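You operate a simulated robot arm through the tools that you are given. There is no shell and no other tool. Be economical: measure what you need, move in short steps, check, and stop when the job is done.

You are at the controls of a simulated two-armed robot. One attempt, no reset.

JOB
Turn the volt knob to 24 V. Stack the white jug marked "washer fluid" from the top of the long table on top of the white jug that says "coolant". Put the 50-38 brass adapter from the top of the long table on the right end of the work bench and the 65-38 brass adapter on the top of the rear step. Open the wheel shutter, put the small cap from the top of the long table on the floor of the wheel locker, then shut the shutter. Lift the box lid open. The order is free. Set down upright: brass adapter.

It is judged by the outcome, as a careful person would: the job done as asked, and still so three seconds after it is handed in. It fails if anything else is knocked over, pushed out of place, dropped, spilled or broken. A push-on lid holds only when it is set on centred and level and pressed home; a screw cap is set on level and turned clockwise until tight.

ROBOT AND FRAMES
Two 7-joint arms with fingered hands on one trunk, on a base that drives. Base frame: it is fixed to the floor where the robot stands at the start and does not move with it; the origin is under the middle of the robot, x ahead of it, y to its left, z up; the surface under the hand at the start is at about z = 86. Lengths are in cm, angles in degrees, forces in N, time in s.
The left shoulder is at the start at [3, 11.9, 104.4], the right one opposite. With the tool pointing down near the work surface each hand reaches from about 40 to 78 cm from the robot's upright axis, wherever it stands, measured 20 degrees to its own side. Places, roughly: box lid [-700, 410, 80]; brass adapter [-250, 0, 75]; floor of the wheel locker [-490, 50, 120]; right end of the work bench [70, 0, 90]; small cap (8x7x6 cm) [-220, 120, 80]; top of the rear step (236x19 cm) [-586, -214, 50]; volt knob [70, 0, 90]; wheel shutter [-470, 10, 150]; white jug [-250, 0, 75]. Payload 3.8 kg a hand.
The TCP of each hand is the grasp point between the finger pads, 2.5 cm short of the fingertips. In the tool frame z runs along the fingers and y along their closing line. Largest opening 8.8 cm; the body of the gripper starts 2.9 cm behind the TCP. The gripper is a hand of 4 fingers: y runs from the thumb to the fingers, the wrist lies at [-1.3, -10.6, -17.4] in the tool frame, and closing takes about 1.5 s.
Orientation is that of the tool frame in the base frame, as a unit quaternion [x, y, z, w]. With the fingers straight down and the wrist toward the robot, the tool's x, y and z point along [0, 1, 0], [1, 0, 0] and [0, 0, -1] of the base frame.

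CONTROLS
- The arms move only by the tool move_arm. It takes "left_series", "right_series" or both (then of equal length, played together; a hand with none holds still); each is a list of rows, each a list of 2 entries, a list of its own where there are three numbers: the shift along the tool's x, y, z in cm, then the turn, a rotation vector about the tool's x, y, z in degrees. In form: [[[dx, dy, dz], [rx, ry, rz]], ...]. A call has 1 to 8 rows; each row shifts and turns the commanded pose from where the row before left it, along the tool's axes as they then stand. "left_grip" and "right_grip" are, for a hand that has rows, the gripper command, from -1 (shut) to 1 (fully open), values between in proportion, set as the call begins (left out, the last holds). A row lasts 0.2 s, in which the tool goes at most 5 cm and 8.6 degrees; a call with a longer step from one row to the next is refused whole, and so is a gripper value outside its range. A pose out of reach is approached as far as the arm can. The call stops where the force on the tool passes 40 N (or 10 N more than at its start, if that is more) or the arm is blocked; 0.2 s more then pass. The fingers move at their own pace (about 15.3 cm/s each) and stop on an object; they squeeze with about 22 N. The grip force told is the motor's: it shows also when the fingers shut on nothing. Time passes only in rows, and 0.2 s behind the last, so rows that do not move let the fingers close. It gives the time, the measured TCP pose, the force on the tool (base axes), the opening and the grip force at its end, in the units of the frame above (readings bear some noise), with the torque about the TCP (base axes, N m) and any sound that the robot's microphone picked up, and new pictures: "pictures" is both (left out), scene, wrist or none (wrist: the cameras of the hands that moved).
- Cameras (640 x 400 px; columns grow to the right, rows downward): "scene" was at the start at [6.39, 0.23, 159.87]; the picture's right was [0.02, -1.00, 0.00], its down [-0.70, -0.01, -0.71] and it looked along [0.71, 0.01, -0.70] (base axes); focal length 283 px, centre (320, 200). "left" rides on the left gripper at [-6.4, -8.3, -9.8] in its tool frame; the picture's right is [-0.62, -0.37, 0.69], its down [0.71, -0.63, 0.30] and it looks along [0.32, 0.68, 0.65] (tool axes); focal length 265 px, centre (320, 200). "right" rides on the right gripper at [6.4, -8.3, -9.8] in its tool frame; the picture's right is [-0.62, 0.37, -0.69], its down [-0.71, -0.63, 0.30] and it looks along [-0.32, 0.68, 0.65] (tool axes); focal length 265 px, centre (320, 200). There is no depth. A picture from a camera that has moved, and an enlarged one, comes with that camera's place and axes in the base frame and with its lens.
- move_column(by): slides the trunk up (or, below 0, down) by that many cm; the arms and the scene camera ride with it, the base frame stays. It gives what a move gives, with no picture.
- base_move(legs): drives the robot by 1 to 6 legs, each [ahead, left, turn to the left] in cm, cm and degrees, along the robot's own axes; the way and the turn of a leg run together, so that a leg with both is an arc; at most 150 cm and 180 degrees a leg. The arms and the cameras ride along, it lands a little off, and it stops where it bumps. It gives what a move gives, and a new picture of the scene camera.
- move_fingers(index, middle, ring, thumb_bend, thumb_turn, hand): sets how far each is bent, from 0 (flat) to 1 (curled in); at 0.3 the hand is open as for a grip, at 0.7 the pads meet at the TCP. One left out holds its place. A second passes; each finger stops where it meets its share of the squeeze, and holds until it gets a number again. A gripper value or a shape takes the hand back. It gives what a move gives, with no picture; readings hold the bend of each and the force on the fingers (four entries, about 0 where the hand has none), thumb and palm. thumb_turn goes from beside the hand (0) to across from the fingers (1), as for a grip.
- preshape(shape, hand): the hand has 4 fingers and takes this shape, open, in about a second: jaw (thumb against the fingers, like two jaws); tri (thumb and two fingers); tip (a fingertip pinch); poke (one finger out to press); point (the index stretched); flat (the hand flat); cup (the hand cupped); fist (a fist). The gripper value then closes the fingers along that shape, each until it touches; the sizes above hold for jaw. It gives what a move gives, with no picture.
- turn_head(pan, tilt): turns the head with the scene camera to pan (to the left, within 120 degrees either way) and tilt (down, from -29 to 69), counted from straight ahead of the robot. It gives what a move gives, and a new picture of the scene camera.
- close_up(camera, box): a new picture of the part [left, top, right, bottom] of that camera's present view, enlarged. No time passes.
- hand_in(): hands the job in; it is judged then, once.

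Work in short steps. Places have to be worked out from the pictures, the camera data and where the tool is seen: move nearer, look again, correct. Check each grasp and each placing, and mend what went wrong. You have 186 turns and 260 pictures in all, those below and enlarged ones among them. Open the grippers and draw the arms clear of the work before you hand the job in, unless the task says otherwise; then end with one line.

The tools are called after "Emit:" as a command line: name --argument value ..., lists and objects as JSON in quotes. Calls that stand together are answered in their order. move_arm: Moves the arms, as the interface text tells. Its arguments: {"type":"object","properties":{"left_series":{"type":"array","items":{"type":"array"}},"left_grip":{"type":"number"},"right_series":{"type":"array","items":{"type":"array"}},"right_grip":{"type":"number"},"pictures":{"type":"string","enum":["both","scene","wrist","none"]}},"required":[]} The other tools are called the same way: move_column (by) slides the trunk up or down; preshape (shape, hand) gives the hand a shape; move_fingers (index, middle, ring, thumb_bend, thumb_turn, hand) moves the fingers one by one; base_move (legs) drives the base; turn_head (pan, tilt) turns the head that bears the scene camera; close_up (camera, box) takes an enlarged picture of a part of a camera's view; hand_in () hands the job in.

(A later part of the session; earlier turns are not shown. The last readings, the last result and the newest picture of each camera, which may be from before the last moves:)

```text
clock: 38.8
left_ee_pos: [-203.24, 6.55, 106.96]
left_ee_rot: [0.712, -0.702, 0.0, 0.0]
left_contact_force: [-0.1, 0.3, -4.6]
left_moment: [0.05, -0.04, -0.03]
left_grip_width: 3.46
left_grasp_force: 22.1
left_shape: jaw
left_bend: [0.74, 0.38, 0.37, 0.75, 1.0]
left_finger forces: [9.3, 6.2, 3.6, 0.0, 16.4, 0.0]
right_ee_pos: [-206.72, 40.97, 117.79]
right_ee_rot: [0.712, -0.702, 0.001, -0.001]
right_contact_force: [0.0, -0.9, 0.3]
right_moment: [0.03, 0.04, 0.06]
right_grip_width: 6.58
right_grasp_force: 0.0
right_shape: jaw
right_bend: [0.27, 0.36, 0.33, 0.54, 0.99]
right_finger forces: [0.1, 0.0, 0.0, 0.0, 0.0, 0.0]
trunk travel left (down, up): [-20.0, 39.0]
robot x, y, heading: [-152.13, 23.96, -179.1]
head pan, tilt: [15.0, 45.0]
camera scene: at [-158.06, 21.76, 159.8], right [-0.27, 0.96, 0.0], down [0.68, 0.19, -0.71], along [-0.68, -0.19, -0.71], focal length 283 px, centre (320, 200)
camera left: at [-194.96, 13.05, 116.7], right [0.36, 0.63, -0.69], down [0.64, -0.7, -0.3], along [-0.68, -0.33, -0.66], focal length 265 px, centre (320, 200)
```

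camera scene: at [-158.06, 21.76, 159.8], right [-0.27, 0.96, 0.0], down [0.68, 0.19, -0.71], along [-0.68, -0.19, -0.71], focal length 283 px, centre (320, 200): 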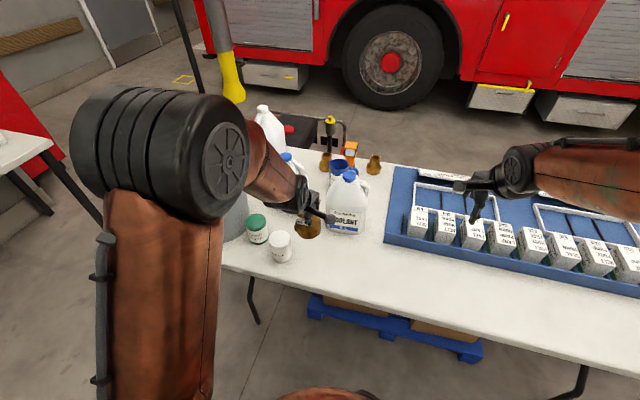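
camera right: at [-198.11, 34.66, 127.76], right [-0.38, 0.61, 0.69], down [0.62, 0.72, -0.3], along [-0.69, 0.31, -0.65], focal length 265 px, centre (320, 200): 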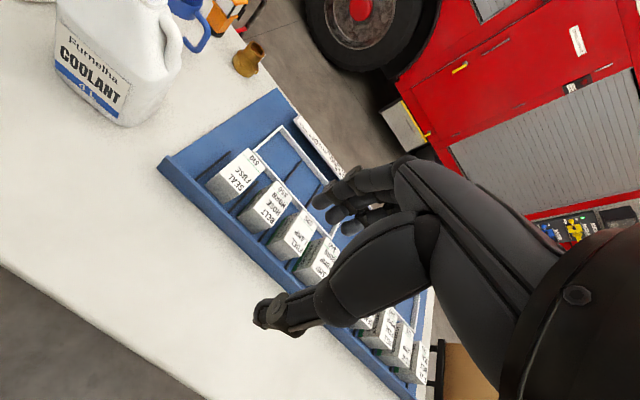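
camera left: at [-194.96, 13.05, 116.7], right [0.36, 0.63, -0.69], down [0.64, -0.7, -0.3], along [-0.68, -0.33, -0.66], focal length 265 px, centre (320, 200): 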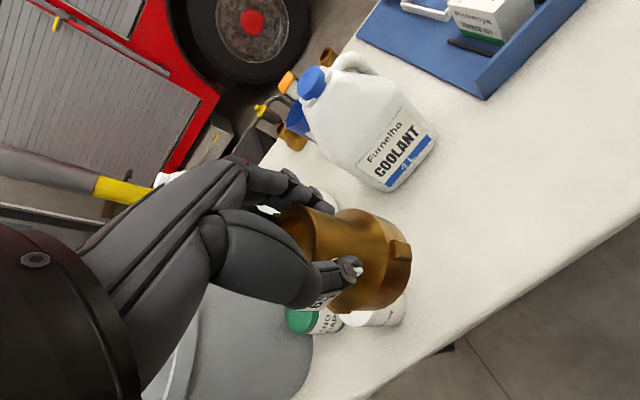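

65-38 is held upright. Now I slide right to the cap.

Emit:
base_move --legs '[[2, -77, 1]]'

Emit:
turn_head --pan -20 --tilt 45

```text
clock: 43.0
left_ee_pos: [-206.41, 83.54, 106.79]
left_ee_rot: [0.716, -0.698, 0.0, 0.001]
left_contact_force: [0.2, 0.3, -3.9]
left_moment: [0.04, -0.04, 0.0]
left_grip_width: 3.49
left_grasp_force: 21.9
left_shape: jaw
left_bend: [0.74, 0.38, 0.37, 0.75, 1.0]
left_finger forces: [9.3, 6.2, 3.6, 0.0, 16.4, 0.0]
right_ee_pos: [-210.2, 117.94, 117.87]
right_ee_rot: [0.715, -0.699, 0.0, 0.0]
right_contact_force: [-0.5, 0.2, 0.0]
right_moment: [-0.01, 0.01, -0.02]
right_grip_width: 6.6
right_grasp_force: 0.0
right_shape: jaw
right_bend: [0.27, 0.36, 0.33, 0.54, 0.99]
right_finger forces: [0.0, 0.1, 0.0, 0.1, 0.1, 0.0]
trunk travel left (down, up): [-20.0, 39.0]
robot x, y, heading: [-155.76, 100.87, -178.5]
head pan, tilt: [15.0, 45.0]
camera scene: at [-161.42, 99.15, 159.81], right [-0.28, 0.96, 0.0], down [0.68, 0.2, -0.71], along [-0.68, -0.2, -0.71], focal length 283 px, centre (320, 200)
```

scene: 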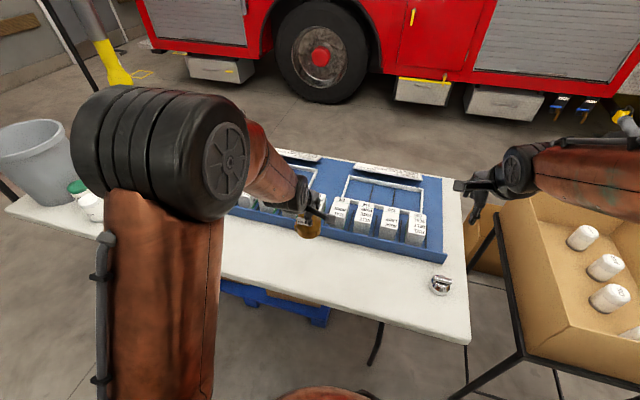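

```text
clock: 44.0
left_ee_pos: [-206.6, 83.33, 106.86]
left_ee_rot: [0.716, -0.698, 0.001, 0.0]
left_contact_force: [0.1, 1.5, -4.2]
left_moment: [0.09, -0.09, 0.03]
left_grip_width: 3.51
left_grasp_force: 22.3
left_shape: jaw
left_bend: [0.74, 0.38, 0.37, 0.75, 1.0]
left_finger forces: [9.2, 6.1, 3.6, 0.1, 16.5, 0.0]
right_ee_pos: [-210.31, 117.84, 117.94]
right_ee_rot: [0.716, -0.698, 0.0, 0.0]
right_contact_force: [-0.3, 0.0, -0.8]
right_moment: [-0.01, -0.01, 0.0]
right_grip_width: 6.57
right_grasp_force: 0.1
right_shape: jaw
right_bend: [0.27, 0.36, 0.33, 0.54, 0.99]
right_finger forces: [0.1, 0.0, 0.1, 0.1, 0.0, 0.0]
trunk travel left (down, up): [-20.0, 39.0]
robot x, y, heading: [-155.3, 101.42, -178.8]
head pan, tilt: [-20.0, 45.0]
camera scene: at [-161.32, 103.98, 159.81], right [0.32, 0.95, 0.0], down [0.67, -0.23, -0.71], along [-0.67, 0.23, -0.71], focal length 283 px, centre (320, 200)
```

scene: 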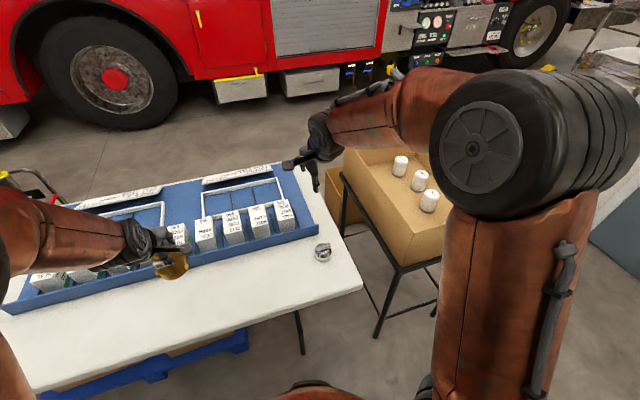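

Emit:
close_up --camera "scene" --box '[280, 230, 360, 280]'

Emit:
close_up --camera "right" --box '[0, 0, 640, 400]'

```text
8.00 times, centred on (320, 255) of scene
camera zoom: at [-161.32, 103.98, 159.81], right [0.32, 0.95, 0.0], down [0.67, -0.23, -0.71], along [-0.67, 0.23, -0.71], focal length 2267 px, centre (320, -240)
```

zoom: 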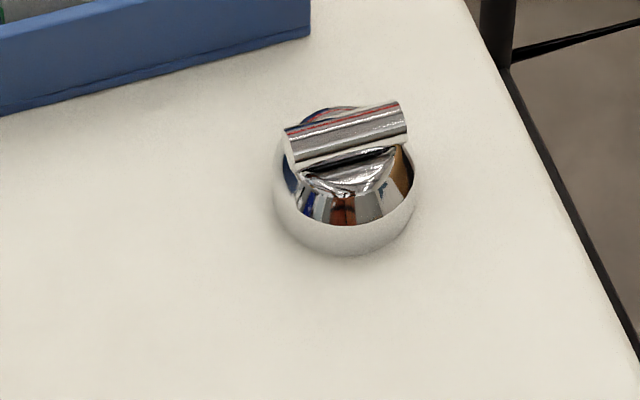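

```text
1.00 times, centred on (320, 200) of right (not enlarged: the box is as wide or as high as the picture)
camera zoom: at [-201.84, 111.58, 127.71], right [-0.38, 0.61, 0.69], down [0.61, 0.73, -0.3], along [-0.69, 0.31, -0.65], focal length 265 px, centre (320, 200)
```

zoom: 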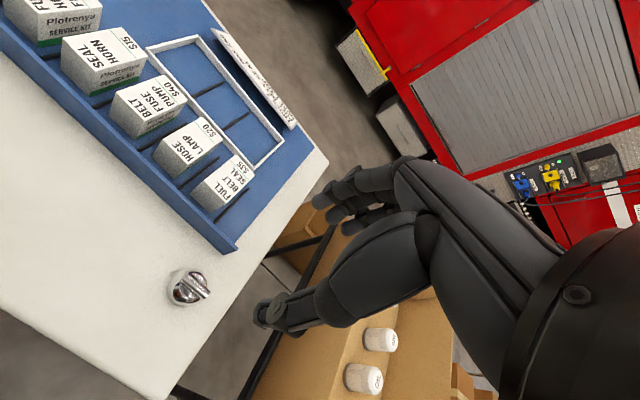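

The cap's T-handle runs along y, so the present finger orientation suits it; handle centre near [-215.1, 123.4, 80]. I go above it.

Emit:
move_arm --right_series '[[[-2.7, 2.3, 3], [0, 0, 0]], [[-2.8, 2.3, 3], [0, 0, 0]], [[0, 0, 4.8], [0, 0, 0]], [[0, 0, 4.8], [0, 0, 0]], [[0, 0, 4.8], [0, 0, 0]], [[0, 0, 4.8], [0, 0, 0]], [[0, 0, 0], [0, 0, 0]]]' --right_grip 0.5 --pictures "wrist"

Emit:
close_up --camera "scene" --box '[280, 210, 376, 270]'

```text
clock: 45.6
left_ee_pos: [-206.44, 83.36, 106.91]
left_ee_rot: [0.716, -0.699, 0.0, -0.001]
left_contact_force: [-0.4, 0.3, -4.5]
left_moment: [0.05, -0.04, 0.03]
left_grip_width: 3.51
left_grasp_force: 21.9
left_shape: jaw
left_bend: [0.74, 0.38, 0.37, 0.75, 1.0]
left_finger forces: [9.0, 6.0, 3.6, 0.1, 16.4, 0.0]
right_ee_pos: [-215.13, 123.35, 92.78]
right_ee_rot: [0.716, -0.698, 0.0, 0.0]
right_contact_force: [-0.3, 0.9, 1.0]
right_moment: [0.01, 0.0, -0.01]
right_grip_width: 6.6
right_grasp_force: 0.1
right_shape: jaw
right_bend: [0.27, 0.36, 0.33, 0.54, 0.99]
right_finger forces: [0.0, 0.0, 0.1, 0.0, 0.1, 0.1]
trunk travel left (down, up): [-20.0, 39.0]
robot x, y, heading: [-155.34, 101.18, -178.5]
head pan, tilt: [-20.0, 45.0]
camera right: at [-206.68, 117.07, 102.7], right [-0.38, 0.61, 0.69], down [0.61, 0.73, -0.3], along [-0.69, 0.31, -0.65], focal length 265 px, centre (320, 200)
```

right: 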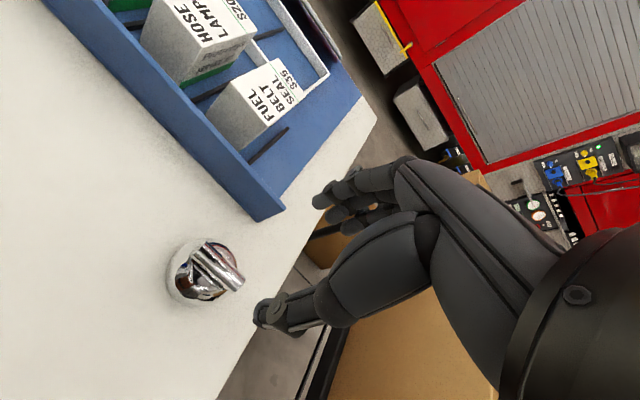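

```text
6.67 times, centred on (328, 240) of scene
camera zoom: at [-161.25, 103.97, 159.81], right [0.32, 0.95, 0.0], down [0.67, -0.23, -0.71], along [-0.67, 0.23, -0.71], focal length 1889 px, centre (267, -67)
```

zoom: 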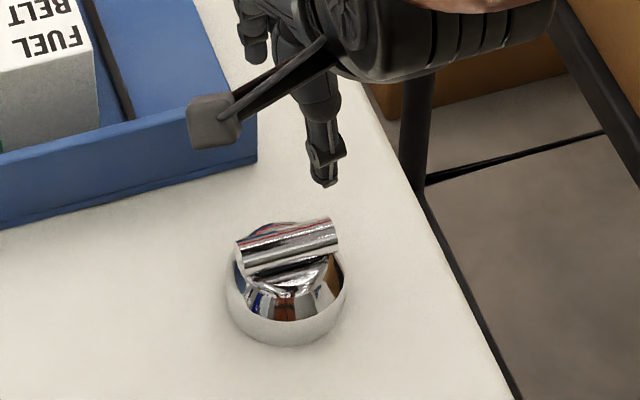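

Aligned within half a cm. I correct and descend to the handle, then close.

Emit:
move_arm --right_series '[[[0.4, 0.5, 4], [0, 0, 0]], [[0, 0, 4], [0, 0, 0]], [[0, 0, 2.5], [0, 0, 0]], [[0, 0, 1.5], [0, 0, 0]], [[0, 0, 0], [0, 0, 0]]]' --pictures "wrist"

```text
clock: 46.8
left_ee_pos: [-206.5, 83.46, 106.85]
left_ee_rot: [0.716, -0.698, 0.001, 0.0]
left_contact_force: [-0.4, -0.6, -3.9]
left_moment: [0.04, -0.06, 0.01]
left_grip_width: 3.47
left_grasp_force: 21.7
left_shape: jaw
left_bend: [0.74, 0.38, 0.37, 0.75, 1.0]
left_finger forces: [9.0, 6.0, 3.5, 0.0, 16.3, 0.0]
right_ee_pos: [-215.8, 123.1, 80.51]
right_ee_rot: [0.716, -0.698, -0.001, 0.0]
right_contact_force: [0.1, -0.4, 0.3]
right_moment: [0.0, -0.02, -0.01]
right_grip_width: 6.57
right_grasp_force: 0.1
right_shape: jaw
right_bend: [0.27, 0.36, 0.33, 0.54, 0.99]
right_finger forces: [0.0, 0.1, 0.1, 0.0, 0.0, 0.0]
trunk travel left (down, up): [-20.0, 39.0]
robot x, y, heading: [-155.99, 101.06, -178.9]
head pan, tilt: [-20.0, 45.0]
camera right: at [-207.25, 116.79, 90.45], right [-0.38, 0.61, 0.69], down [0.61, 0.73, -0.3], along [-0.69, 0.31, -0.65], focal length 265 px, centre (320, 200)
```

right: 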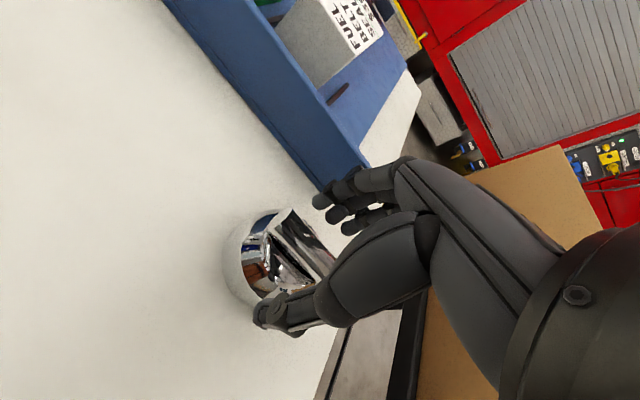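

Handle is between the fingers. Closing.

Emit:
move_arm --right_series '[[[0, 0, 0], [0, 0, 0]], [[0, 0, 0], [0, 0, 0]], [[0, 0, 0], [0, 0, 0]], [[0, 0, 0], [0, 0, 0]], [[0, 0, 0], [0, 0, 0]], [[0, 0, 0], [0, 0, 0]], [[0, 0, 0], [0, 0, 0]], [[0, 0, 0], [0, 0, 0]]]' --right_grip -1 --pictures "none"

Emit:
move_arm --right_series '[[[0, 0, -2], [0, 0, 0]], [[0, 0, -4.5], [0, 0, 0]], [[0, 0, -4.5], [0, 0, 0]], [[0, 0, -4.5], [0, 0, 0]], [[0, 0, -4.5], [0, 0, 0]], [[0, -4, -3], [0, 0, 0]], [[0, -4, -3], [0, 0, 0]], [[0, 0, 0], [0, 0, 0]]]' --pictures "wrist"

```text
clock: 48.6
left_ee_pos: [-206.46, 83.45, 106.92]
left_ee_rot: [0.715, -0.699, 0.001, -0.001]
left_contact_force: [0.0, -0.5, -4.1]
left_moment: [0.05, -0.04, 0.0]
left_grip_width: 3.45
left_grasp_force: 21.5
left_shape: jaw
left_bend: [0.74, 0.38, 0.37, 0.75, 1.0]
left_finger forces: [9.0, 6.1, 3.6, 0.0, 16.2, 0.0]
right_ee_pos: [-215.65, 123.02, 80.63]
right_ee_rot: [0.716, -0.698, 0.0, 0.0]
right_contact_force: [0.5, 0.6, -0.8]
right_moment: [-0.02, -0.01, -0.01]
right_grip_width: 1.56
right_grasp_force: 22.0
right_shape: jaw
right_bend: [0.74, 0.58, 0.6, 0.74, 1.0]
right_finger forces: [11.1, 5.4, 2.5, 0.1, 19.5, 0.0]
trunk travel left (down, up): [-20.0, 39.0]
robot x, y, heading: [-155.82, 101.24, -178.9]
head pan, tilt: [-20.0, 45.0]
```

```text
clock: 50.4
left_ee_pos: [-206.75, 83.38, 106.8]
left_ee_rot: [0.716, -0.698, 0.001, -0.001]
left_contact_force: [0.5, -0.6, -3.4]
left_moment: [0.04, -0.07, 0.0]
left_grip_width: 3.49
left_grasp_force: 22.0
left_shape: jaw
left_bend: [0.74, 0.38, 0.37, 0.75, 1.0]
left_finger forces: [9.0, 6.0, 3.7, 0.1, 16.4, 0.0]
right_ee_pos: [-207.51, 123.0, 106.58]
right_ee_rot: [0.716, -0.699, 0.001, -0.001]
right_contact_force: [-0.4, 0.2, -2.0]
right_moment: [-0.01, -0.02, 0.02]
right_grip_width: 1.55
right_grasp_force: 21.6
right_shape: jaw
right_bend: [0.74, 0.58, 0.61, 0.74, 1.0]
right_finger forces: [11.8, 5.2, 2.4, 0.0, 19.1, 0.0]
trunk travel left (down, up): [-20.0, 39.0]
robot x, y, heading: [-155.84, 101.55, -178.7]
head pan, tilt: [-20.0, 45.0]
camera right: at [-199.03, 116.74, 116.44], right [-0.39, 0.61, 0.69], down [0.61, 0.73, -0.3], along [-0.69, 0.31, -0.66], focal length 265 px, centre (320, 200)
```

right: 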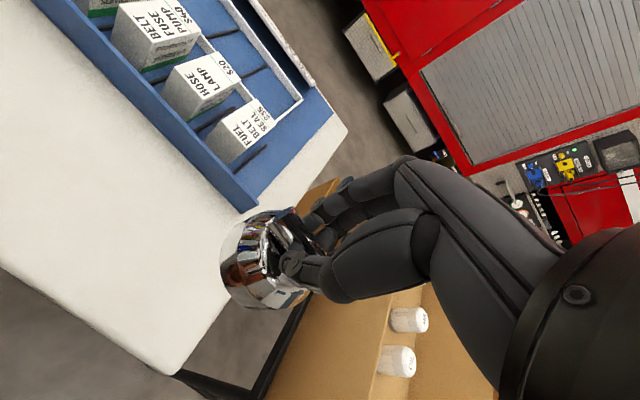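

The cap is firmly held. Now I drive: back a little, strafe right past the cardboard box, then forward through the gap beside it.

Emit:
base_move --legs '[[-22, 0, -1.3], [0, -110, 0]]'

Emit:
turn_head --pan 0 --tilt 30

```text
clock: 57.3
left_ee_pos: [-184.75, 193.79, 106.94]
left_ee_rot: [0.711, -0.703, 0.0, -0.001]
left_contact_force: [-0.4, 1.1, -4.4]
left_moment: [0.07, -0.01, -0.01]
left_grip_width: 3.46
left_grasp_force: 22.0
left_shape: jaw
left_bend: [0.74, 0.38, 0.37, 0.75, 1.0]
left_finger forces: [9.0, 6.0, 3.7, 0.0, 16.3, 0.1]
right_ee_pos: [-185.09, 233.57, 106.5]
right_ee_rot: [0.711, -0.703, 0.0, 0.0]
right_contact_force: [-0.3, -0.3, -2.7]
right_moment: [0.01, 0.01, 0.0]
right_grip_width: 1.53
right_grasp_force: 22.1
right_shape: jaw
right_bend: [0.74, 0.58, 0.61, 0.74, 1.0]
right_finger forces: [11.7, 5.0, 2.2, 0.0, 19.0, 0.0]
trunk travel left (down, up): [-20.0, 39.0]
robot x, y, heading: [-133.6, 210.71, -179.3]
head pan, tilt: [-20.0, 45.0]
camera scene: at [-139.29, 213.75, 159.8], right [0.33, 0.94, 0.0], down [0.67, -0.24, -0.71], along [-0.67, 0.23, -0.71], focal length 283 px, centre (320, 200)
```

scene: 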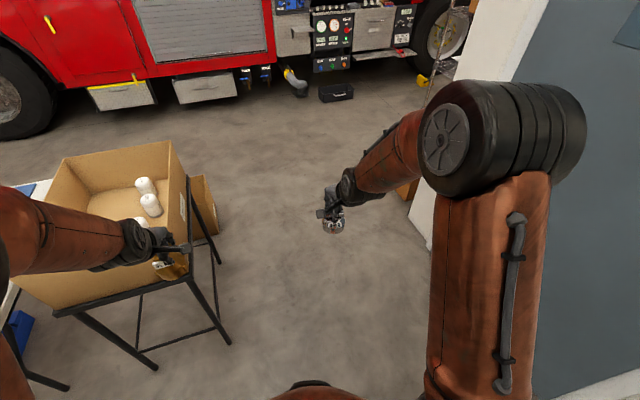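

```text
clock: 58.1
left_ee_pos: [-184.76, 193.82, 106.78]
left_ee_rot: [0.711, -0.704, 0.001, -0.001]
left_contact_force: [0.7, 0.5, -4.5]
left_moment: [0.05, -0.05, 0.01]
left_grip_width: 3.47
left_grasp_force: 22.2
left_shape: jaw
left_bend: [0.74, 0.38, 0.37, 0.75, 1.0]
left_finger forces: [9.2, 6.0, 3.8, 0.0, 16.4, 0.1]
right_ee_pos: [-185.09, 233.44, 106.54]
right_ee_rot: [0.711, -0.703, 0.0, -0.001]
right_contact_force: [0.2, 0.0, -1.6]
right_moment: [0.04, -0.02, 0.03]
right_grip_width: 1.57
right_grasp_force: 21.4
right_shape: jaw
right_bend: [0.74, 0.58, 0.61, 0.74, 1.0]
right_finger forces: [11.8, 5.0, 2.2, 0.0, 19.1, 0.0]
trunk travel left (down, up): [-20.0, 39.0]
robot x, y, heading: [-133.53, 210.9, -179.6]
head pan, tilt: [0.0, 30.0]
camera scene: at [-140.67, 210.92, 162.06], right [-0.01, 1.0, 0.0], down [0.5, 0.0, -0.87], along [-0.87, -0.01, -0.5], focal length 283 px, centre (320, 200)
```

scene: 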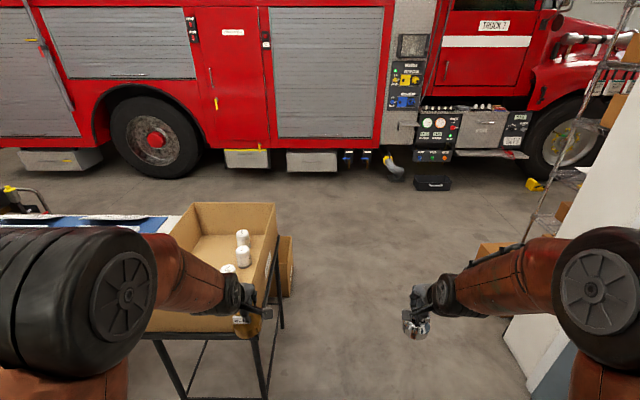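

The gap spans y≈185 to 319. I center at y≈250 and drive forward, then strafe left in the corridor.

Emit:
base_move --legs '[[0, -39, 0], [120, 0, 0], [120, 0, 0], [0, 140, 0], [0, 120, 0]]'

```text
clock: 84.3
left_ee_pos: [-420.95, -33.42, 106.87]
left_ee_rot: [0.71, -0.704, 0.0, -0.001]
left_contact_force: [0.3, 0.2, -3.8]
left_moment: [0.06, -0.04, -0.01]
left_grip_width: 3.48
left_grasp_force: 22.2
left_shape: jaw
left_bend: [0.74, 0.38, 0.37, 0.75, 1.0]
left_finger forces: [9.1, 5.9, 3.9, 0.1, 16.2, 0.0]
right_ee_pos: [-421.23, 6.09, 106.6]
right_ee_rot: [0.711, -0.703, -0.001, 0.0]
right_contact_force: [0.1, 0.0, -2.7]
right_moment: [0.01, 0.01, 0.03]
right_grip_width: 1.53
right_grasp_force: 21.8
right_shape: jaw
right_bend: [0.74, 0.58, 0.61, 0.74, 1.0]
right_finger forces: [11.8, 5.0, 2.4, 0.1, 19.0, 0.0]
trunk travel left (down, up): [-20.0, 39.0]
robot x, y, heading: [-369.9, -16.18, -179.2]
head pan, tilt: [0.0, 30.0]
camera scene: at [-376.89, -16.42, 162.06], right [-0.01, 1.0, 0.0], down [0.5, 0.01, -0.87], along [-0.87, -0.01, -0.5], focal length 283 px, centre (320, 200)
```

scene: 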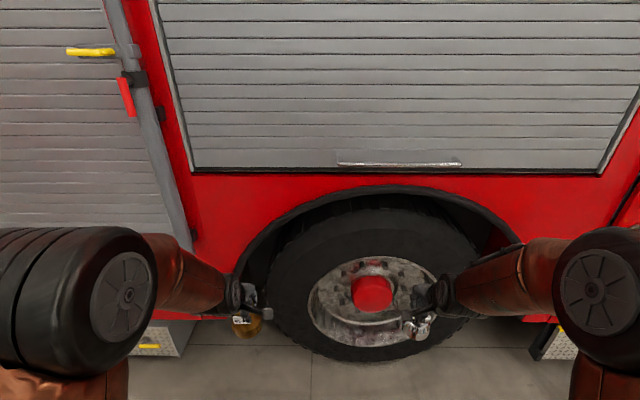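

I'm in front of the wheel shutter. I look left to see the way to the rear step.

Emit:
turn_head --pan 65 --tilt 25

```text
clock: 85.7
left_ee_pos: [-420.97, -33.46, 106.79]
left_ee_rot: [0.711, -0.703, 0.001, -0.001]
left_contact_force: [0.4, -0.2, -3.5]
left_moment: [0.03, -0.05, 0.01]
left_grip_width: 3.45
left_grasp_force: 22.0
left_shape: jaw
left_bend: [0.74, 0.38, 0.37, 0.75, 1.0]
left_finger forces: [9.1, 5.8, 4.0, 0.0, 16.3, 0.0]
right_ee_pos: [-421.32, 5.99, 106.63]
right_ee_rot: [0.711, -0.703, -0.001, 0.0]
right_contact_force: [-1.2, -0.3, -2.6]
right_moment: [-0.01, 0.04, 0.02]
right_grip_width: 1.53
right_grasp_force: 22.0
right_shape: jaw
right_bend: [0.74, 0.58, 0.61, 0.74, 1.0]
right_finger forces: [11.8, 5.0, 2.3, 0.0, 19.1, 0.0]
trunk travel left (down, up): [-20.0, 39.0]
robot x, y, heading: [-369.74, -16.37, -179.6]
head pan, tilt: [65.0, 25.0]
camera scene: at [-371.67, -24.67, 162.86], right [-0.91, 0.41, 0.0], down [0.18, 0.38, -0.91], along [-0.37, -0.83, -0.42], focal length 283 px, centre (320, 200)
```

scene: 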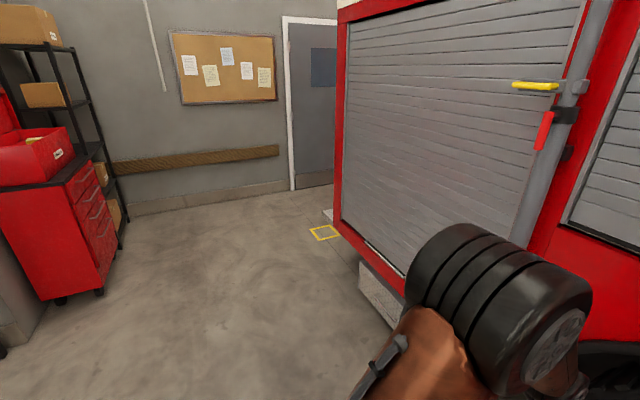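

Clear floor to the rear. I strafe left past the truck's end, go along behind it, and look.

Emit:
base_move --legs '[[0, 145, 0], [0, 140, 0], [130, 0, 0], [0, 0, -90]]'

Emit:
turn_head --pan 0 --tilt 45

```text
clock: 109.5
left_ee_pos: [-525.77, -250.68, 106.95]
left_ee_rot: [-0.004, 1.0, -0.001, 0.001]
left_contact_force: [0.3, 0.0, -5.1]
left_moment: [-0.02, -0.06, -0.02]
left_grip_width: 3.45
left_grasp_force: 22.2
left_shape: jaw
left_bend: [0.74, 0.39, 0.37, 0.75, 1.0]
left_finger forces: [9.4, 5.8, 3.9, 0.0, 15.8, 0.0]
right_ee_pos: [-486.29, -250.53, 106.57]
right_ee_rot: [-0.005, 1.0, 0.0, 0.0]
right_contact_force: [-0.5, 0.6, -3.1]
right_moment: [0.01, -0.03, 0.03]
right_grip_width: 1.51
right_grasp_force: 21.8
right_shape: jaw
right_bend: [0.74, 0.59, 0.62, 0.74, 1.0]
right_finger forces: [11.5, 4.8, 2.2, 0.1, 18.7, 0.0]
trunk travel left (down, up): [-20.0, 39.0]
robot x, y, heading: [-508.86, -301.81, 90.6]
head pan, tilt: [65.0, 25.0]
camera scene: at [-516.96, -299.87, 162.87], right [0.42, 0.91, 0.0], down [0.38, -0.18, -0.91], along [-0.82, 0.38, -0.42], focal length 283 px, centre (320, 200)
```

scene: 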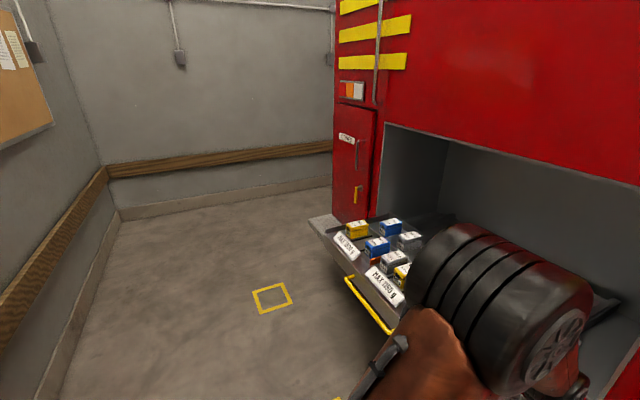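

```text
clock: 110.9
left_ee_pos: [-525.82, -250.8, 106.86]
left_ee_rot: [-0.004, 1.0, -0.001, 0.0]
left_contact_force: [-0.1, -0.6, -3.6]
left_moment: [-0.06, -0.07, 0.0]
left_grip_width: 3.44
left_grasp_force: 22.6
left_shape: jaw
left_bend: [0.74, 0.39, 0.37, 0.75, 1.0]
left_finger forces: [9.4, 5.9, 4.1, 0.1, 15.7, 0.0]
right_ee_pos: [-486.23, -250.57, 106.57]
right_ee_rot: [-0.004, 1.0, -0.001, 0.0]
right_contact_force: [1.5, 1.3, -1.7]
right_moment: [-0.01, 0.0, 0.02]
right_grip_width: 1.54
right_grasp_force: 22.0
right_shape: jaw
right_bend: [0.74, 0.59, 0.62, 0.74, 1.0]
right_finger forces: [11.6, 4.9, 2.3, 0.0, 18.7, 0.1]
trunk travel left (down, up): [-20.0, 39.0]
robot x, y, heading: [-508.39, -301.93, 90.7]
head pan, tilt: [0.0, 45.0]
camera scene: at [-508.67, -295.56, 159.81], right [1.0, 0.01, 0.0], down [0.01, -0.71, -0.71], along [-0.01, 0.71, -0.71], focal length 283 px, centre (320, 200)
```

scene: 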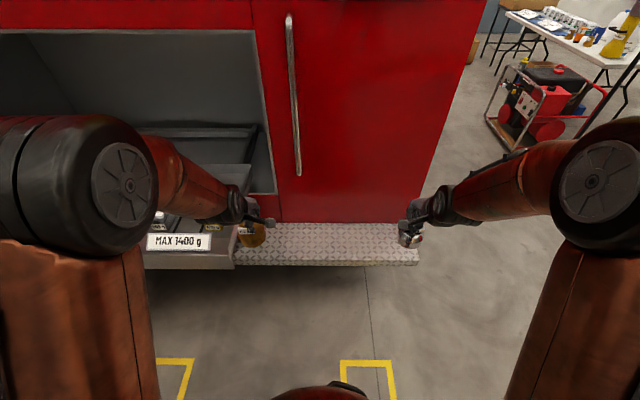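

The free part of the step lies at x -547…-465, y -226…-202. I move closer so the left hand can reach [-508, -214], and lower the trunk.

Emit:
base_move --legs '[[0, -18, 0], [28, 0, 0]]'

Emit:
move_column --by -20

Emit:
turn_head --pan 10 --tilt 55

```text
clock: 114.0
left_ee_pos: [-508.01, -222.08, 106.87]
left_ee_rot: [-0.005, 1.0, -0.001, 0.0]
left_contact_force: [-0.7, 0.2, -4.2]
left_moment: [-0.02, -0.04, -0.04]
left_grip_width: 3.43
left_grasp_force: 22.0
left_shape: jaw
left_bend: [0.74, 0.39, 0.37, 0.75, 1.0]
left_finger forces: [9.5, 5.8, 3.9, 0.1, 15.7, 0.0]
right_ee_pos: [-468.35, -221.86, 106.46]
right_ee_rot: [-0.004, 1.0, 0.0, 0.0]
right_contact_force: [0.2, -0.3, -2.2]
right_moment: [-0.01, 0.0, 0.0]
right_grip_width: 1.55
right_grasp_force: 22.2
right_shape: jaw
right_bend: [0.74, 0.59, 0.62, 0.74, 1.0]
right_finger forces: [11.7, 4.9, 2.3, 0.0, 18.7, 0.0]
trunk travel left (down, up): [-20.0, 39.0]
robot x, y, heading: [-491.05, -273.38, 90.5]
head pan, tilt: [0.0, 45.0]
camera scene: at [-490.79, -266.82, 159.8], right [1.0, 0.01, 0.0], down [0.01, -0.71, -0.71], along [-0.01, 0.71, -0.71], focal length 283 px, centre (320, 200)
```

scene: 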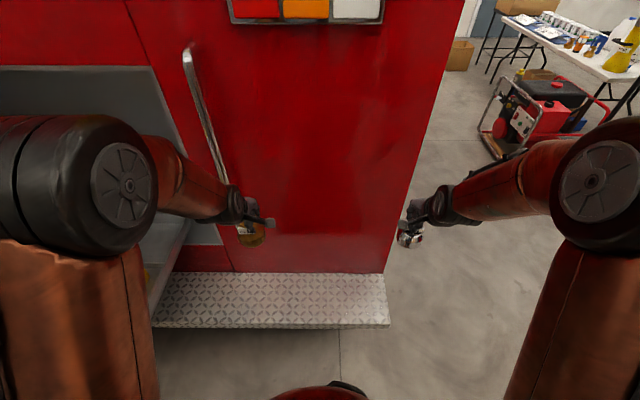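

```text
clock: 116.1
left_ee_pos: [-507.87, -222.33, 86.91]
left_ee_rot: [-0.005, 1.0, -0.001, 0.0]
left_contact_force: [-0.3, -0.8, -4.1]
left_moment: [-0.02, -0.02, 0.01]
left_grip_width: 3.42
left_grasp_force: 21.9
left_shape: jaw
left_bend: [0.74, 0.39, 0.37, 0.75, 1.0]
left_finger forces: [9.4, 5.9, 3.9, 0.1, 15.6, 0.0]
right_ee_pos: [-468.36, -222.1, 86.58]
right_ee_rot: [-0.004, 1.0, -0.001, 0.0]
right_contact_force: [0.9, 0.1, -2.3]
right_moment: [0.03, 0.03, -0.01]
right_grip_width: 1.55
right_grasp_force: 21.6
right_shape: jaw
right_bend: [0.74, 0.59, 0.62, 0.74, 1.0]
right_finger forces: [11.6, 4.8, 2.3, 0.1, 18.7, 0.1]
trunk travel left (down, up): [0.0, 59.0]
robot x, y, heading: [-490.94, -273.28, 90.3]
head pan, tilt: [0.0, 45.0]
```

```text
clock: 116.8
left_ee_pos: [-507.93, -222.28, 86.92]
left_ee_rot: [-0.005, 1.0, -0.001, 0.0]
left_contact_force: [-0.1, 0.3, -5.1]
left_moment: [-0.05, -0.07, 0.02]
left_grip_width: 3.43
left_grasp_force: 21.9
left_shape: jaw
left_bend: [0.74, 0.39, 0.37, 0.75, 1.0]
left_finger forces: [9.4, 5.9, 3.9, 0.0, 15.7, 0.1]
right_ee_pos: [-468.32, -222.06, 86.66]
right_ee_rot: [-0.004, 1.0, 0.0, 0.0]
right_contact_force: [-0.3, 0.1, -2.5]
right_moment: [0.01, 0.01, -0.04]
right_grip_width: 1.55
right_grasp_force: 21.6
right_shape: jaw
right_bend: [0.74, 0.59, 0.62, 0.74, 1.0]
right_finger forces: [11.6, 4.8, 2.3, 0.0, 18.6, 0.0]
trunk travel left (down, up): [0.0, 59.0]
robot x, y, heading: [-490.77, -273.38, 90.4]
head pan, tilt: [10.0, 55.0]
camera scene: at [-492.04, -268.01, 138.47], right [0.98, 0.18, 0.0], down [0.15, -0.81, -0.57], along [-0.1, 0.56, -0.82], focal length 283 px, centre (320, 200)
```

scene: 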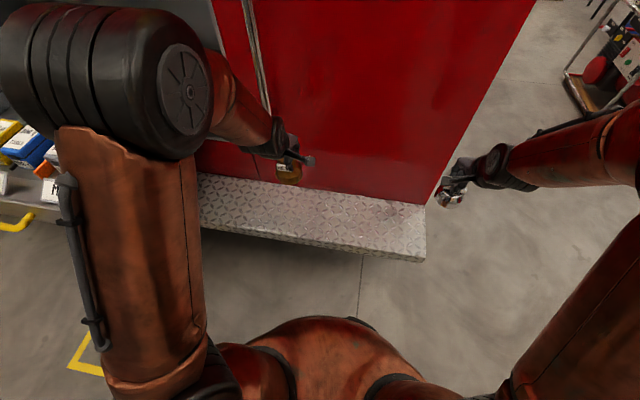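

I shift right a bit more for elbow clearance from the battery drawer, then advance and lower toward the step.

Emit:
base_move --legs '[[0, -12, 0]]'

Emit:
move_arm --left_series '[[[0, 3.6, 2], [0, 0, 0]], [[0, 3.6, 2], [0, 0, 0]], [[0, 0, 4], [0, 0, 0]], [[0, 0, 4], [0, 0, 0]], [[0, 0, 4], [0, 0, 0]], [[0, 0, 4], [0, 0, 0]], [[0, 0, 0], [0, 0, 0]]]'

```text
clock: 118.1
left_ee_pos: [-496.08, -222.11, 86.93]
left_ee_rot: [-0.003, 1.0, -0.001, -0.001]
left_contact_force: [0.5, -0.1, -4.3]
left_moment: [0.01, -0.06, -0.03]
left_grip_width: 3.44
left_grasp_force: 22.8
left_shape: jaw
left_bend: [0.74, 0.39, 0.37, 0.75, 1.0]
left_finger forces: [9.5, 5.8, 3.9, 0.0, 15.7, 0.0]
right_ee_pos: [-456.47, -221.96, 86.54]
right_ee_rot: [-0.003, 1.0, -0.001, 0.0]
right_contact_force: [0.5, 0.1, -2.1]
right_moment: [-0.02, 0.02, -0.01]
right_grip_width: 1.5
right_grasp_force: 22.0
right_shape: jaw
right_bend: [0.74, 0.59, 0.62, 0.74, 1.0]
right_finger forces: [11.7, 4.8, 2.3, 0.0, 18.8, 0.0]
trunk travel left (down, up): [0.0, 59.0]
robot x, y, heading: [-479.59, -273.11, 90.3]
head pan, tilt: [10.0, 55.0]
camera scene: at [-480.25, -267.93, 138.46], right [0.98, 0.18, 0.0], down [0.15, -0.81, -0.57], along [-0.1, 0.56, -0.82], focal length 283 px, centre (320, 200)
```

scene: 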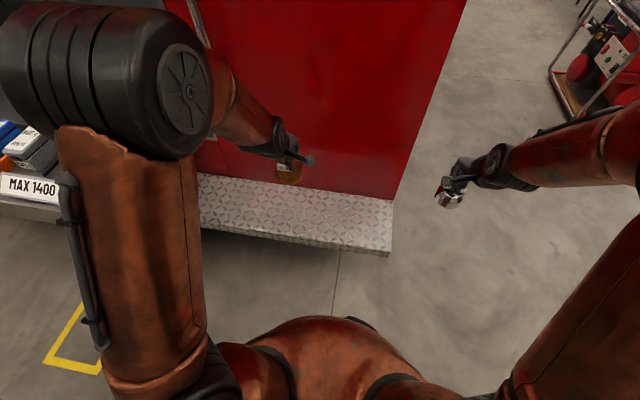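

```text
clock: 119.7
left_ee_pos: [-496.15, -215.02, 66.87]
left_ee_rot: [-0.003, 1.0, -0.001, 0.0]
left_contact_force: [-1.0, 0.1, -4.2]
left_moment: [-0.04, -0.05, -0.04]
left_grip_width: 3.39
left_grasp_force: 22.1
left_shape: jaw
left_bend: [0.74, 0.39, 0.37, 0.75, 1.0]
left_finger forces: [9.2, 5.7, 4.2, 0.0, 15.8, 0.0]
right_ee_pos: [-456.51, -221.89, 86.48]
right_ee_rot: [-0.002, 1.0, -0.001, 0.0]
right_contact_force: [-0.2, -0.1, -1.5]
right_moment: [-0.01, 0.01, -0.01]
right_grip_width: 1.54
right_grasp_force: 21.8
right_shape: jaw
right_bend: [0.74, 0.59, 0.62, 0.74, 1.0]
right_finger forces: [11.7, 4.9, 2.3, 0.0, 18.6, 0.0]
trunk travel left (down, up): [0.0, 59.0]
robot x, y, heading: [-478.99, -273.46, 90.3]
head pan, tilt: [10.0, 55.0]
camera scene: at [-480.41, -267.94, 138.47], right [0.98, 0.18, 0.0], down [0.15, -0.81, -0.57], along [-0.1, 0.56, -0.82], focal length 283 px, centre (320, 200)
camera left: at [-489.76, -223.34, 76.67], right [0.62, -0.37, -0.69], down [-0.71, -0.63, -0.3], along [-0.33, 0.68, -0.66], focal length 265 px, centre (320, 200)
```

scene: 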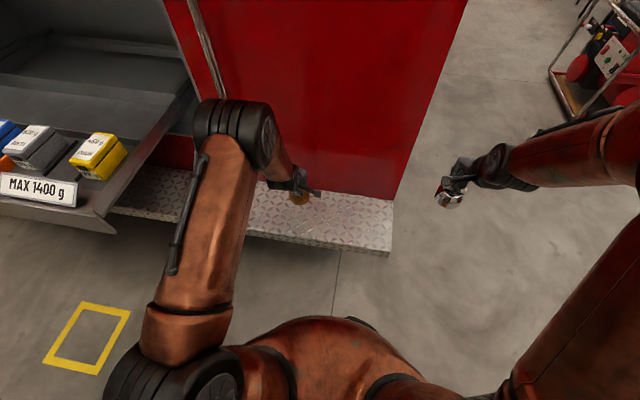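
left: 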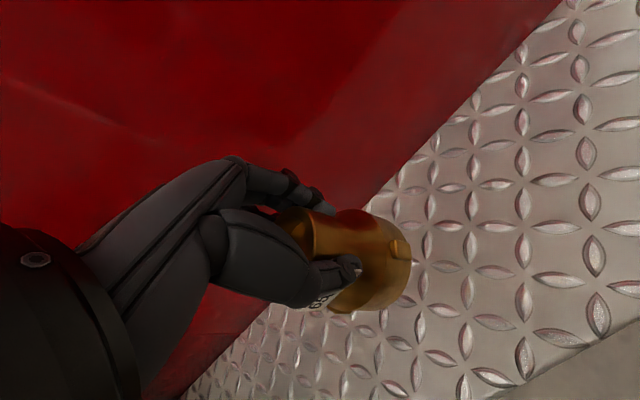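

Well over the step. I lower in small steps toward contact.

Emit:
move_arm --left_series '[[[0, 0, 3], [0, 0, 0]], [[0, 0, 3], [0, 0, 0]], [[0, 0, 1.5], [0, 0, 0]], [[0, 0, 0.6], [0, 0, 0]], [[0, 0, 0], [0, 0, 0]]]' --pictures "wrist"

```text
clock: 120.9
left_ee_pos: [-496.28, -214.99, 58.96]
left_ee_rot: [-0.003, 1.0, -0.001, 0.0]
left_contact_force: [-0.7, 0.0, -4.5]
left_moment: [-0.05, -0.04, -0.01]
left_grip_width: 3.42
left_grasp_force: 22.6
left_shape: jaw
left_bend: [0.74, 0.39, 0.37, 0.75, 1.0]
left_finger forces: [9.1, 5.8, 4.3, 0.1, 15.7, 0.0]
right_ee_pos: [-456.62, -221.98, 86.67]
right_ee_rot: [-0.003, 1.0, 0.0, 0.0]
right_contact_force: [-0.1, 0.2, -1.1]
right_moment: [0.0, -0.02, -0.01]
right_grip_width: 1.56
right_grasp_force: 22.1
right_shape: jaw
right_bend: [0.74, 0.59, 0.62, 0.74, 1.0]
right_finger forces: [11.7, 4.8, 2.3, 0.1, 18.6, 0.1]
trunk travel left (down, up): [0.0, 59.0]
robot x, y, heading: [-479.12, -273.19, 90.6]
head pan, tilt: [10.0, 55.0]
camera left: at [-489.73, -223.24, 68.73], right [0.62, -0.37, -0.69], down [-0.71, -0.63, -0.3], along [-0.33, 0.68, -0.66], focal length 265 px, centre (320, 200)
```

left: 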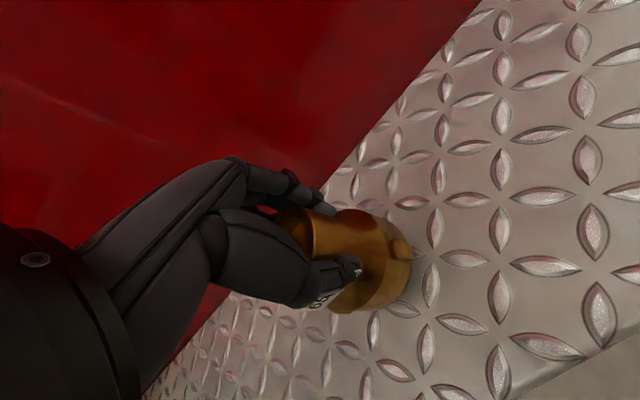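

Not yet touching. A few more half-centimetre steps.

Emit:
move_arm --left_series '[[[0, 0, 0.6], [0, 0, 0]], [[0, 0, 0.6], [0, 0, 0]], [[0, 0, 0.4], [0, 0, 0]], [[0, 0, 0], [0, 0, 0]]]' --pictures "none"

Emit:
move_arm --left_series '[[[0, 0, 0.4], [0, 0, 0]], [[0, 0, 0.4], [0, 0, 0]], [[0, 0, 0], [0, 0, 0]]]' --pictures "wrist"

```text
clock: 121.9
left_ee_pos: [-496.21, -214.88, 57.17]
left_ee_rot: [-0.002, 1.0, 0.0, 0.0]
left_contact_force: [1.2, 0.5, -1.4]
left_moment: [0.03, 0.02, -0.03]
left_grip_width: 3.41
left_grasp_force: 21.9
left_shape: jaw
left_bend: [0.74, 0.39, 0.37, 0.75, 1.0]
left_finger forces: [9.4, 6.1, 4.2, 0.1, 16.3, 0.1]
right_ee_pos: [-456.64, -221.98, 86.51]
right_ee_rot: [-0.003, 1.0, -0.001, 0.001]
right_contact_force: [1.0, 0.4, -2.2]
right_moment: [-0.06, 0.04, -0.01]
right_grip_width: 1.52
right_grasp_force: 21.6
right_shape: jaw
right_bend: [0.74, 0.59, 0.62, 0.74, 1.0]
right_finger forces: [11.7, 4.8, 2.3, 0.0, 18.7, 0.0]
trunk travel left (down, up): [0.0, 59.0]
robot x, y, heading: [-479.42, -272.94, 90.2]
head pan, tilt: [10.0, 55.0]
```

```text
clock: 122.7
left_ee_pos: [-496.23, -214.76, 56.75]
left_ee_rot: [-0.002, 1.0, 0.005, 0.0]
left_contact_force: [2.0, -3.8, 29.1]
left_moment: [0.24, 0.05, -0.04]
left_grip_width: 3.41
left_grasp_force: 22.1
left_shape: jaw
left_bend: [0.75, 0.39, 0.37, 0.76, 1.0]
left_finger forces: [10.0, 6.3, 4.9, 0.0, 21.7, 0.0]
right_ee_pos: [-456.55, -222.2, 86.63]
right_ee_rot: [-0.002, 1.0, 0.001, 0.0]
right_contact_force: [1.1, 0.0, -2.8]
right_moment: [-0.02, -0.01, 0.01]
right_grip_width: 1.52
right_grasp_force: 22.0
right_shape: jaw
right_bend: [0.74, 0.59, 0.62, 0.74, 1.0]
right_finger forces: [11.7, 4.7, 2.3, 0.0, 18.6, 0.0]
trunk travel left (down, up): [0.0, 59.0]
robot x, y, heading: [-479.33, -272.98, 90.0]
head pan, tilt: [10.0, 55.0]
camera left: at [-489.71, -223.18, 66.46], right [0.62, -0.36, -0.7], down [-0.71, -0.63, -0.31], along [-0.33, 0.69, -0.65], focal length 265 px, centre (320, 200)
```

left: 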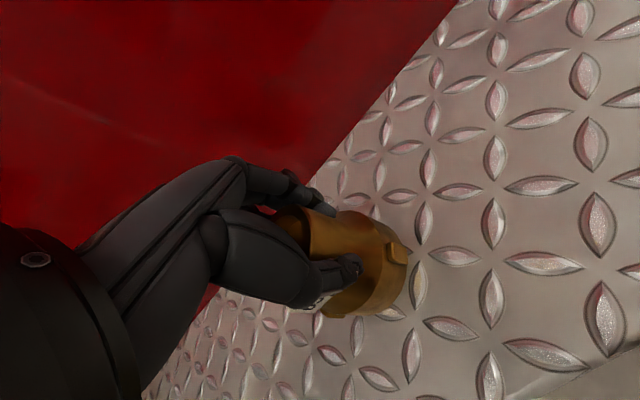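

It rests on the step (29 N). I relax a little upward, release, and lift straight off.

Emit:
move_arm --left_series '[[[0, 0, -0.6], [0, 0, 0]], [[0, 0, 0], [0, 0, 0]]]' --pictures "none"

Emit:
move_arm --left_series '[[[0, 0, 0], [0, 0, 0]], [[0, 0, 0], [0, 0, 0]], [[0, 0, 0], [0, 0, 0]], [[0, 0, 0], [0, 0, 0]], [[0, 0, 0], [0, 0, 0]], [[0, 0, -2], [0, 0, 0]], [[0, 0, -3], [0, 0, 0]], [[0, 0, -4], [0, 0, 0]]]' --left_grip 1

```text
clock: 123.3
left_ee_pos: [-496.34, -215.05, 56.95]
left_ee_rot: [-0.002, 1.0, -0.002, 0.0]
left_contact_force: [2.7, 2.3, 6.2]
left_moment: [0.27, 0.0, -0.06]
left_grip_width: 3.48
left_grasp_force: 21.7
left_shape: jaw
left_bend: [0.74, 0.38, 0.36, 0.77, 1.0]
left_finger forces: [10.8, 7.0, 4.1, 0.0, 16.3, 0.1]
right_ee_pos: [-456.6, -221.94, 86.69]
right_ee_rot: [-0.003, 1.0, 0.0, 0.0]
right_contact_force: [-0.6, -0.3, -1.7]
right_moment: [-0.02, 0.02, -0.03]
right_grip_width: 1.51
right_grasp_force: 22.3
right_shape: jaw
right_bend: [0.74, 0.59, 0.62, 0.74, 1.0]
right_finger forces: [11.7, 4.8, 2.3, 0.0, 18.7, 0.0]
trunk travel left (down, up): [0.0, 59.0]
robot x, y, heading: [-479.21, -273.36, 90.1]
head pan, tilt: [10.0, 55.0]
```

```text
clock: 125.1
left_ee_pos: [-496.31, -215.02, 66.12]
left_ee_rot: [-0.003, 1.0, 0.0, 0.0]
left_contact_force: [-0.9, 0.6, 0.4]
left_moment: [-0.02, 0.03, -0.01]
left_grip_width: 8.78
left_grasp_force: 0.0
left_shape: jaw
left_bend: [0.3, 0.3, 0.3, 0.3, 0.98]
left_finger forces: [0.0, 0.1, 0.0, 0.0, 0.1, 0.1]
right_ee_pos: [-456.57, -222.06, 86.65]
right_ee_rot: [-0.003, 1.0, 0.0, 0.0]
right_contact_force: [-0.6, -0.6, -2.1]
right_moment: [-0.04, 0.04, -0.01]
right_grip_width: 1.54
right_grasp_force: 22.2
right_shape: jaw
right_bend: [0.74, 0.59, 0.62, 0.74, 1.0]
right_finger forces: [11.7, 4.8, 2.3, 0.0, 18.7, 0.1]
trunk travel left (down, up): [0.0, 59.0]
robot x, y, heading: [-479.33, -273.3, 90.1]
head pan, tilt: [10.0, 55.0]
camera scene: at [-480.39, -268.01, 138.47], right [0.98, 0.18, 0.0], down [0.15, -0.81, -0.57], along [-0.1, 0.56, -0.82], focal length 283 px, centre (320, 200)
camera left: at [-489.84, -223.29, 75.97], right [0.62, -0.37, -0.69], down [-0.71, -0.63, -0.3], along [-0.33, 0.68, -0.66], focal length 265 px, centre (320, 200)
```

scene: 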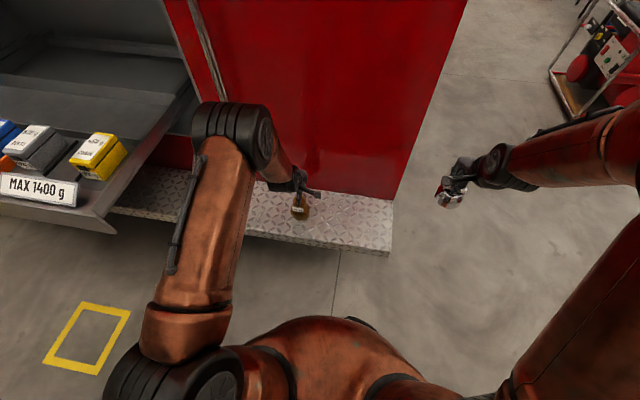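
left: 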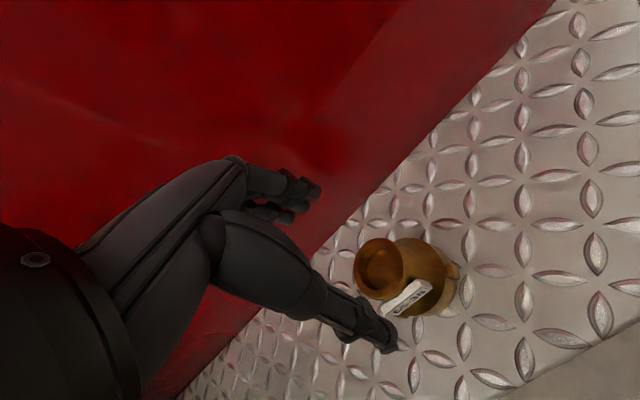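

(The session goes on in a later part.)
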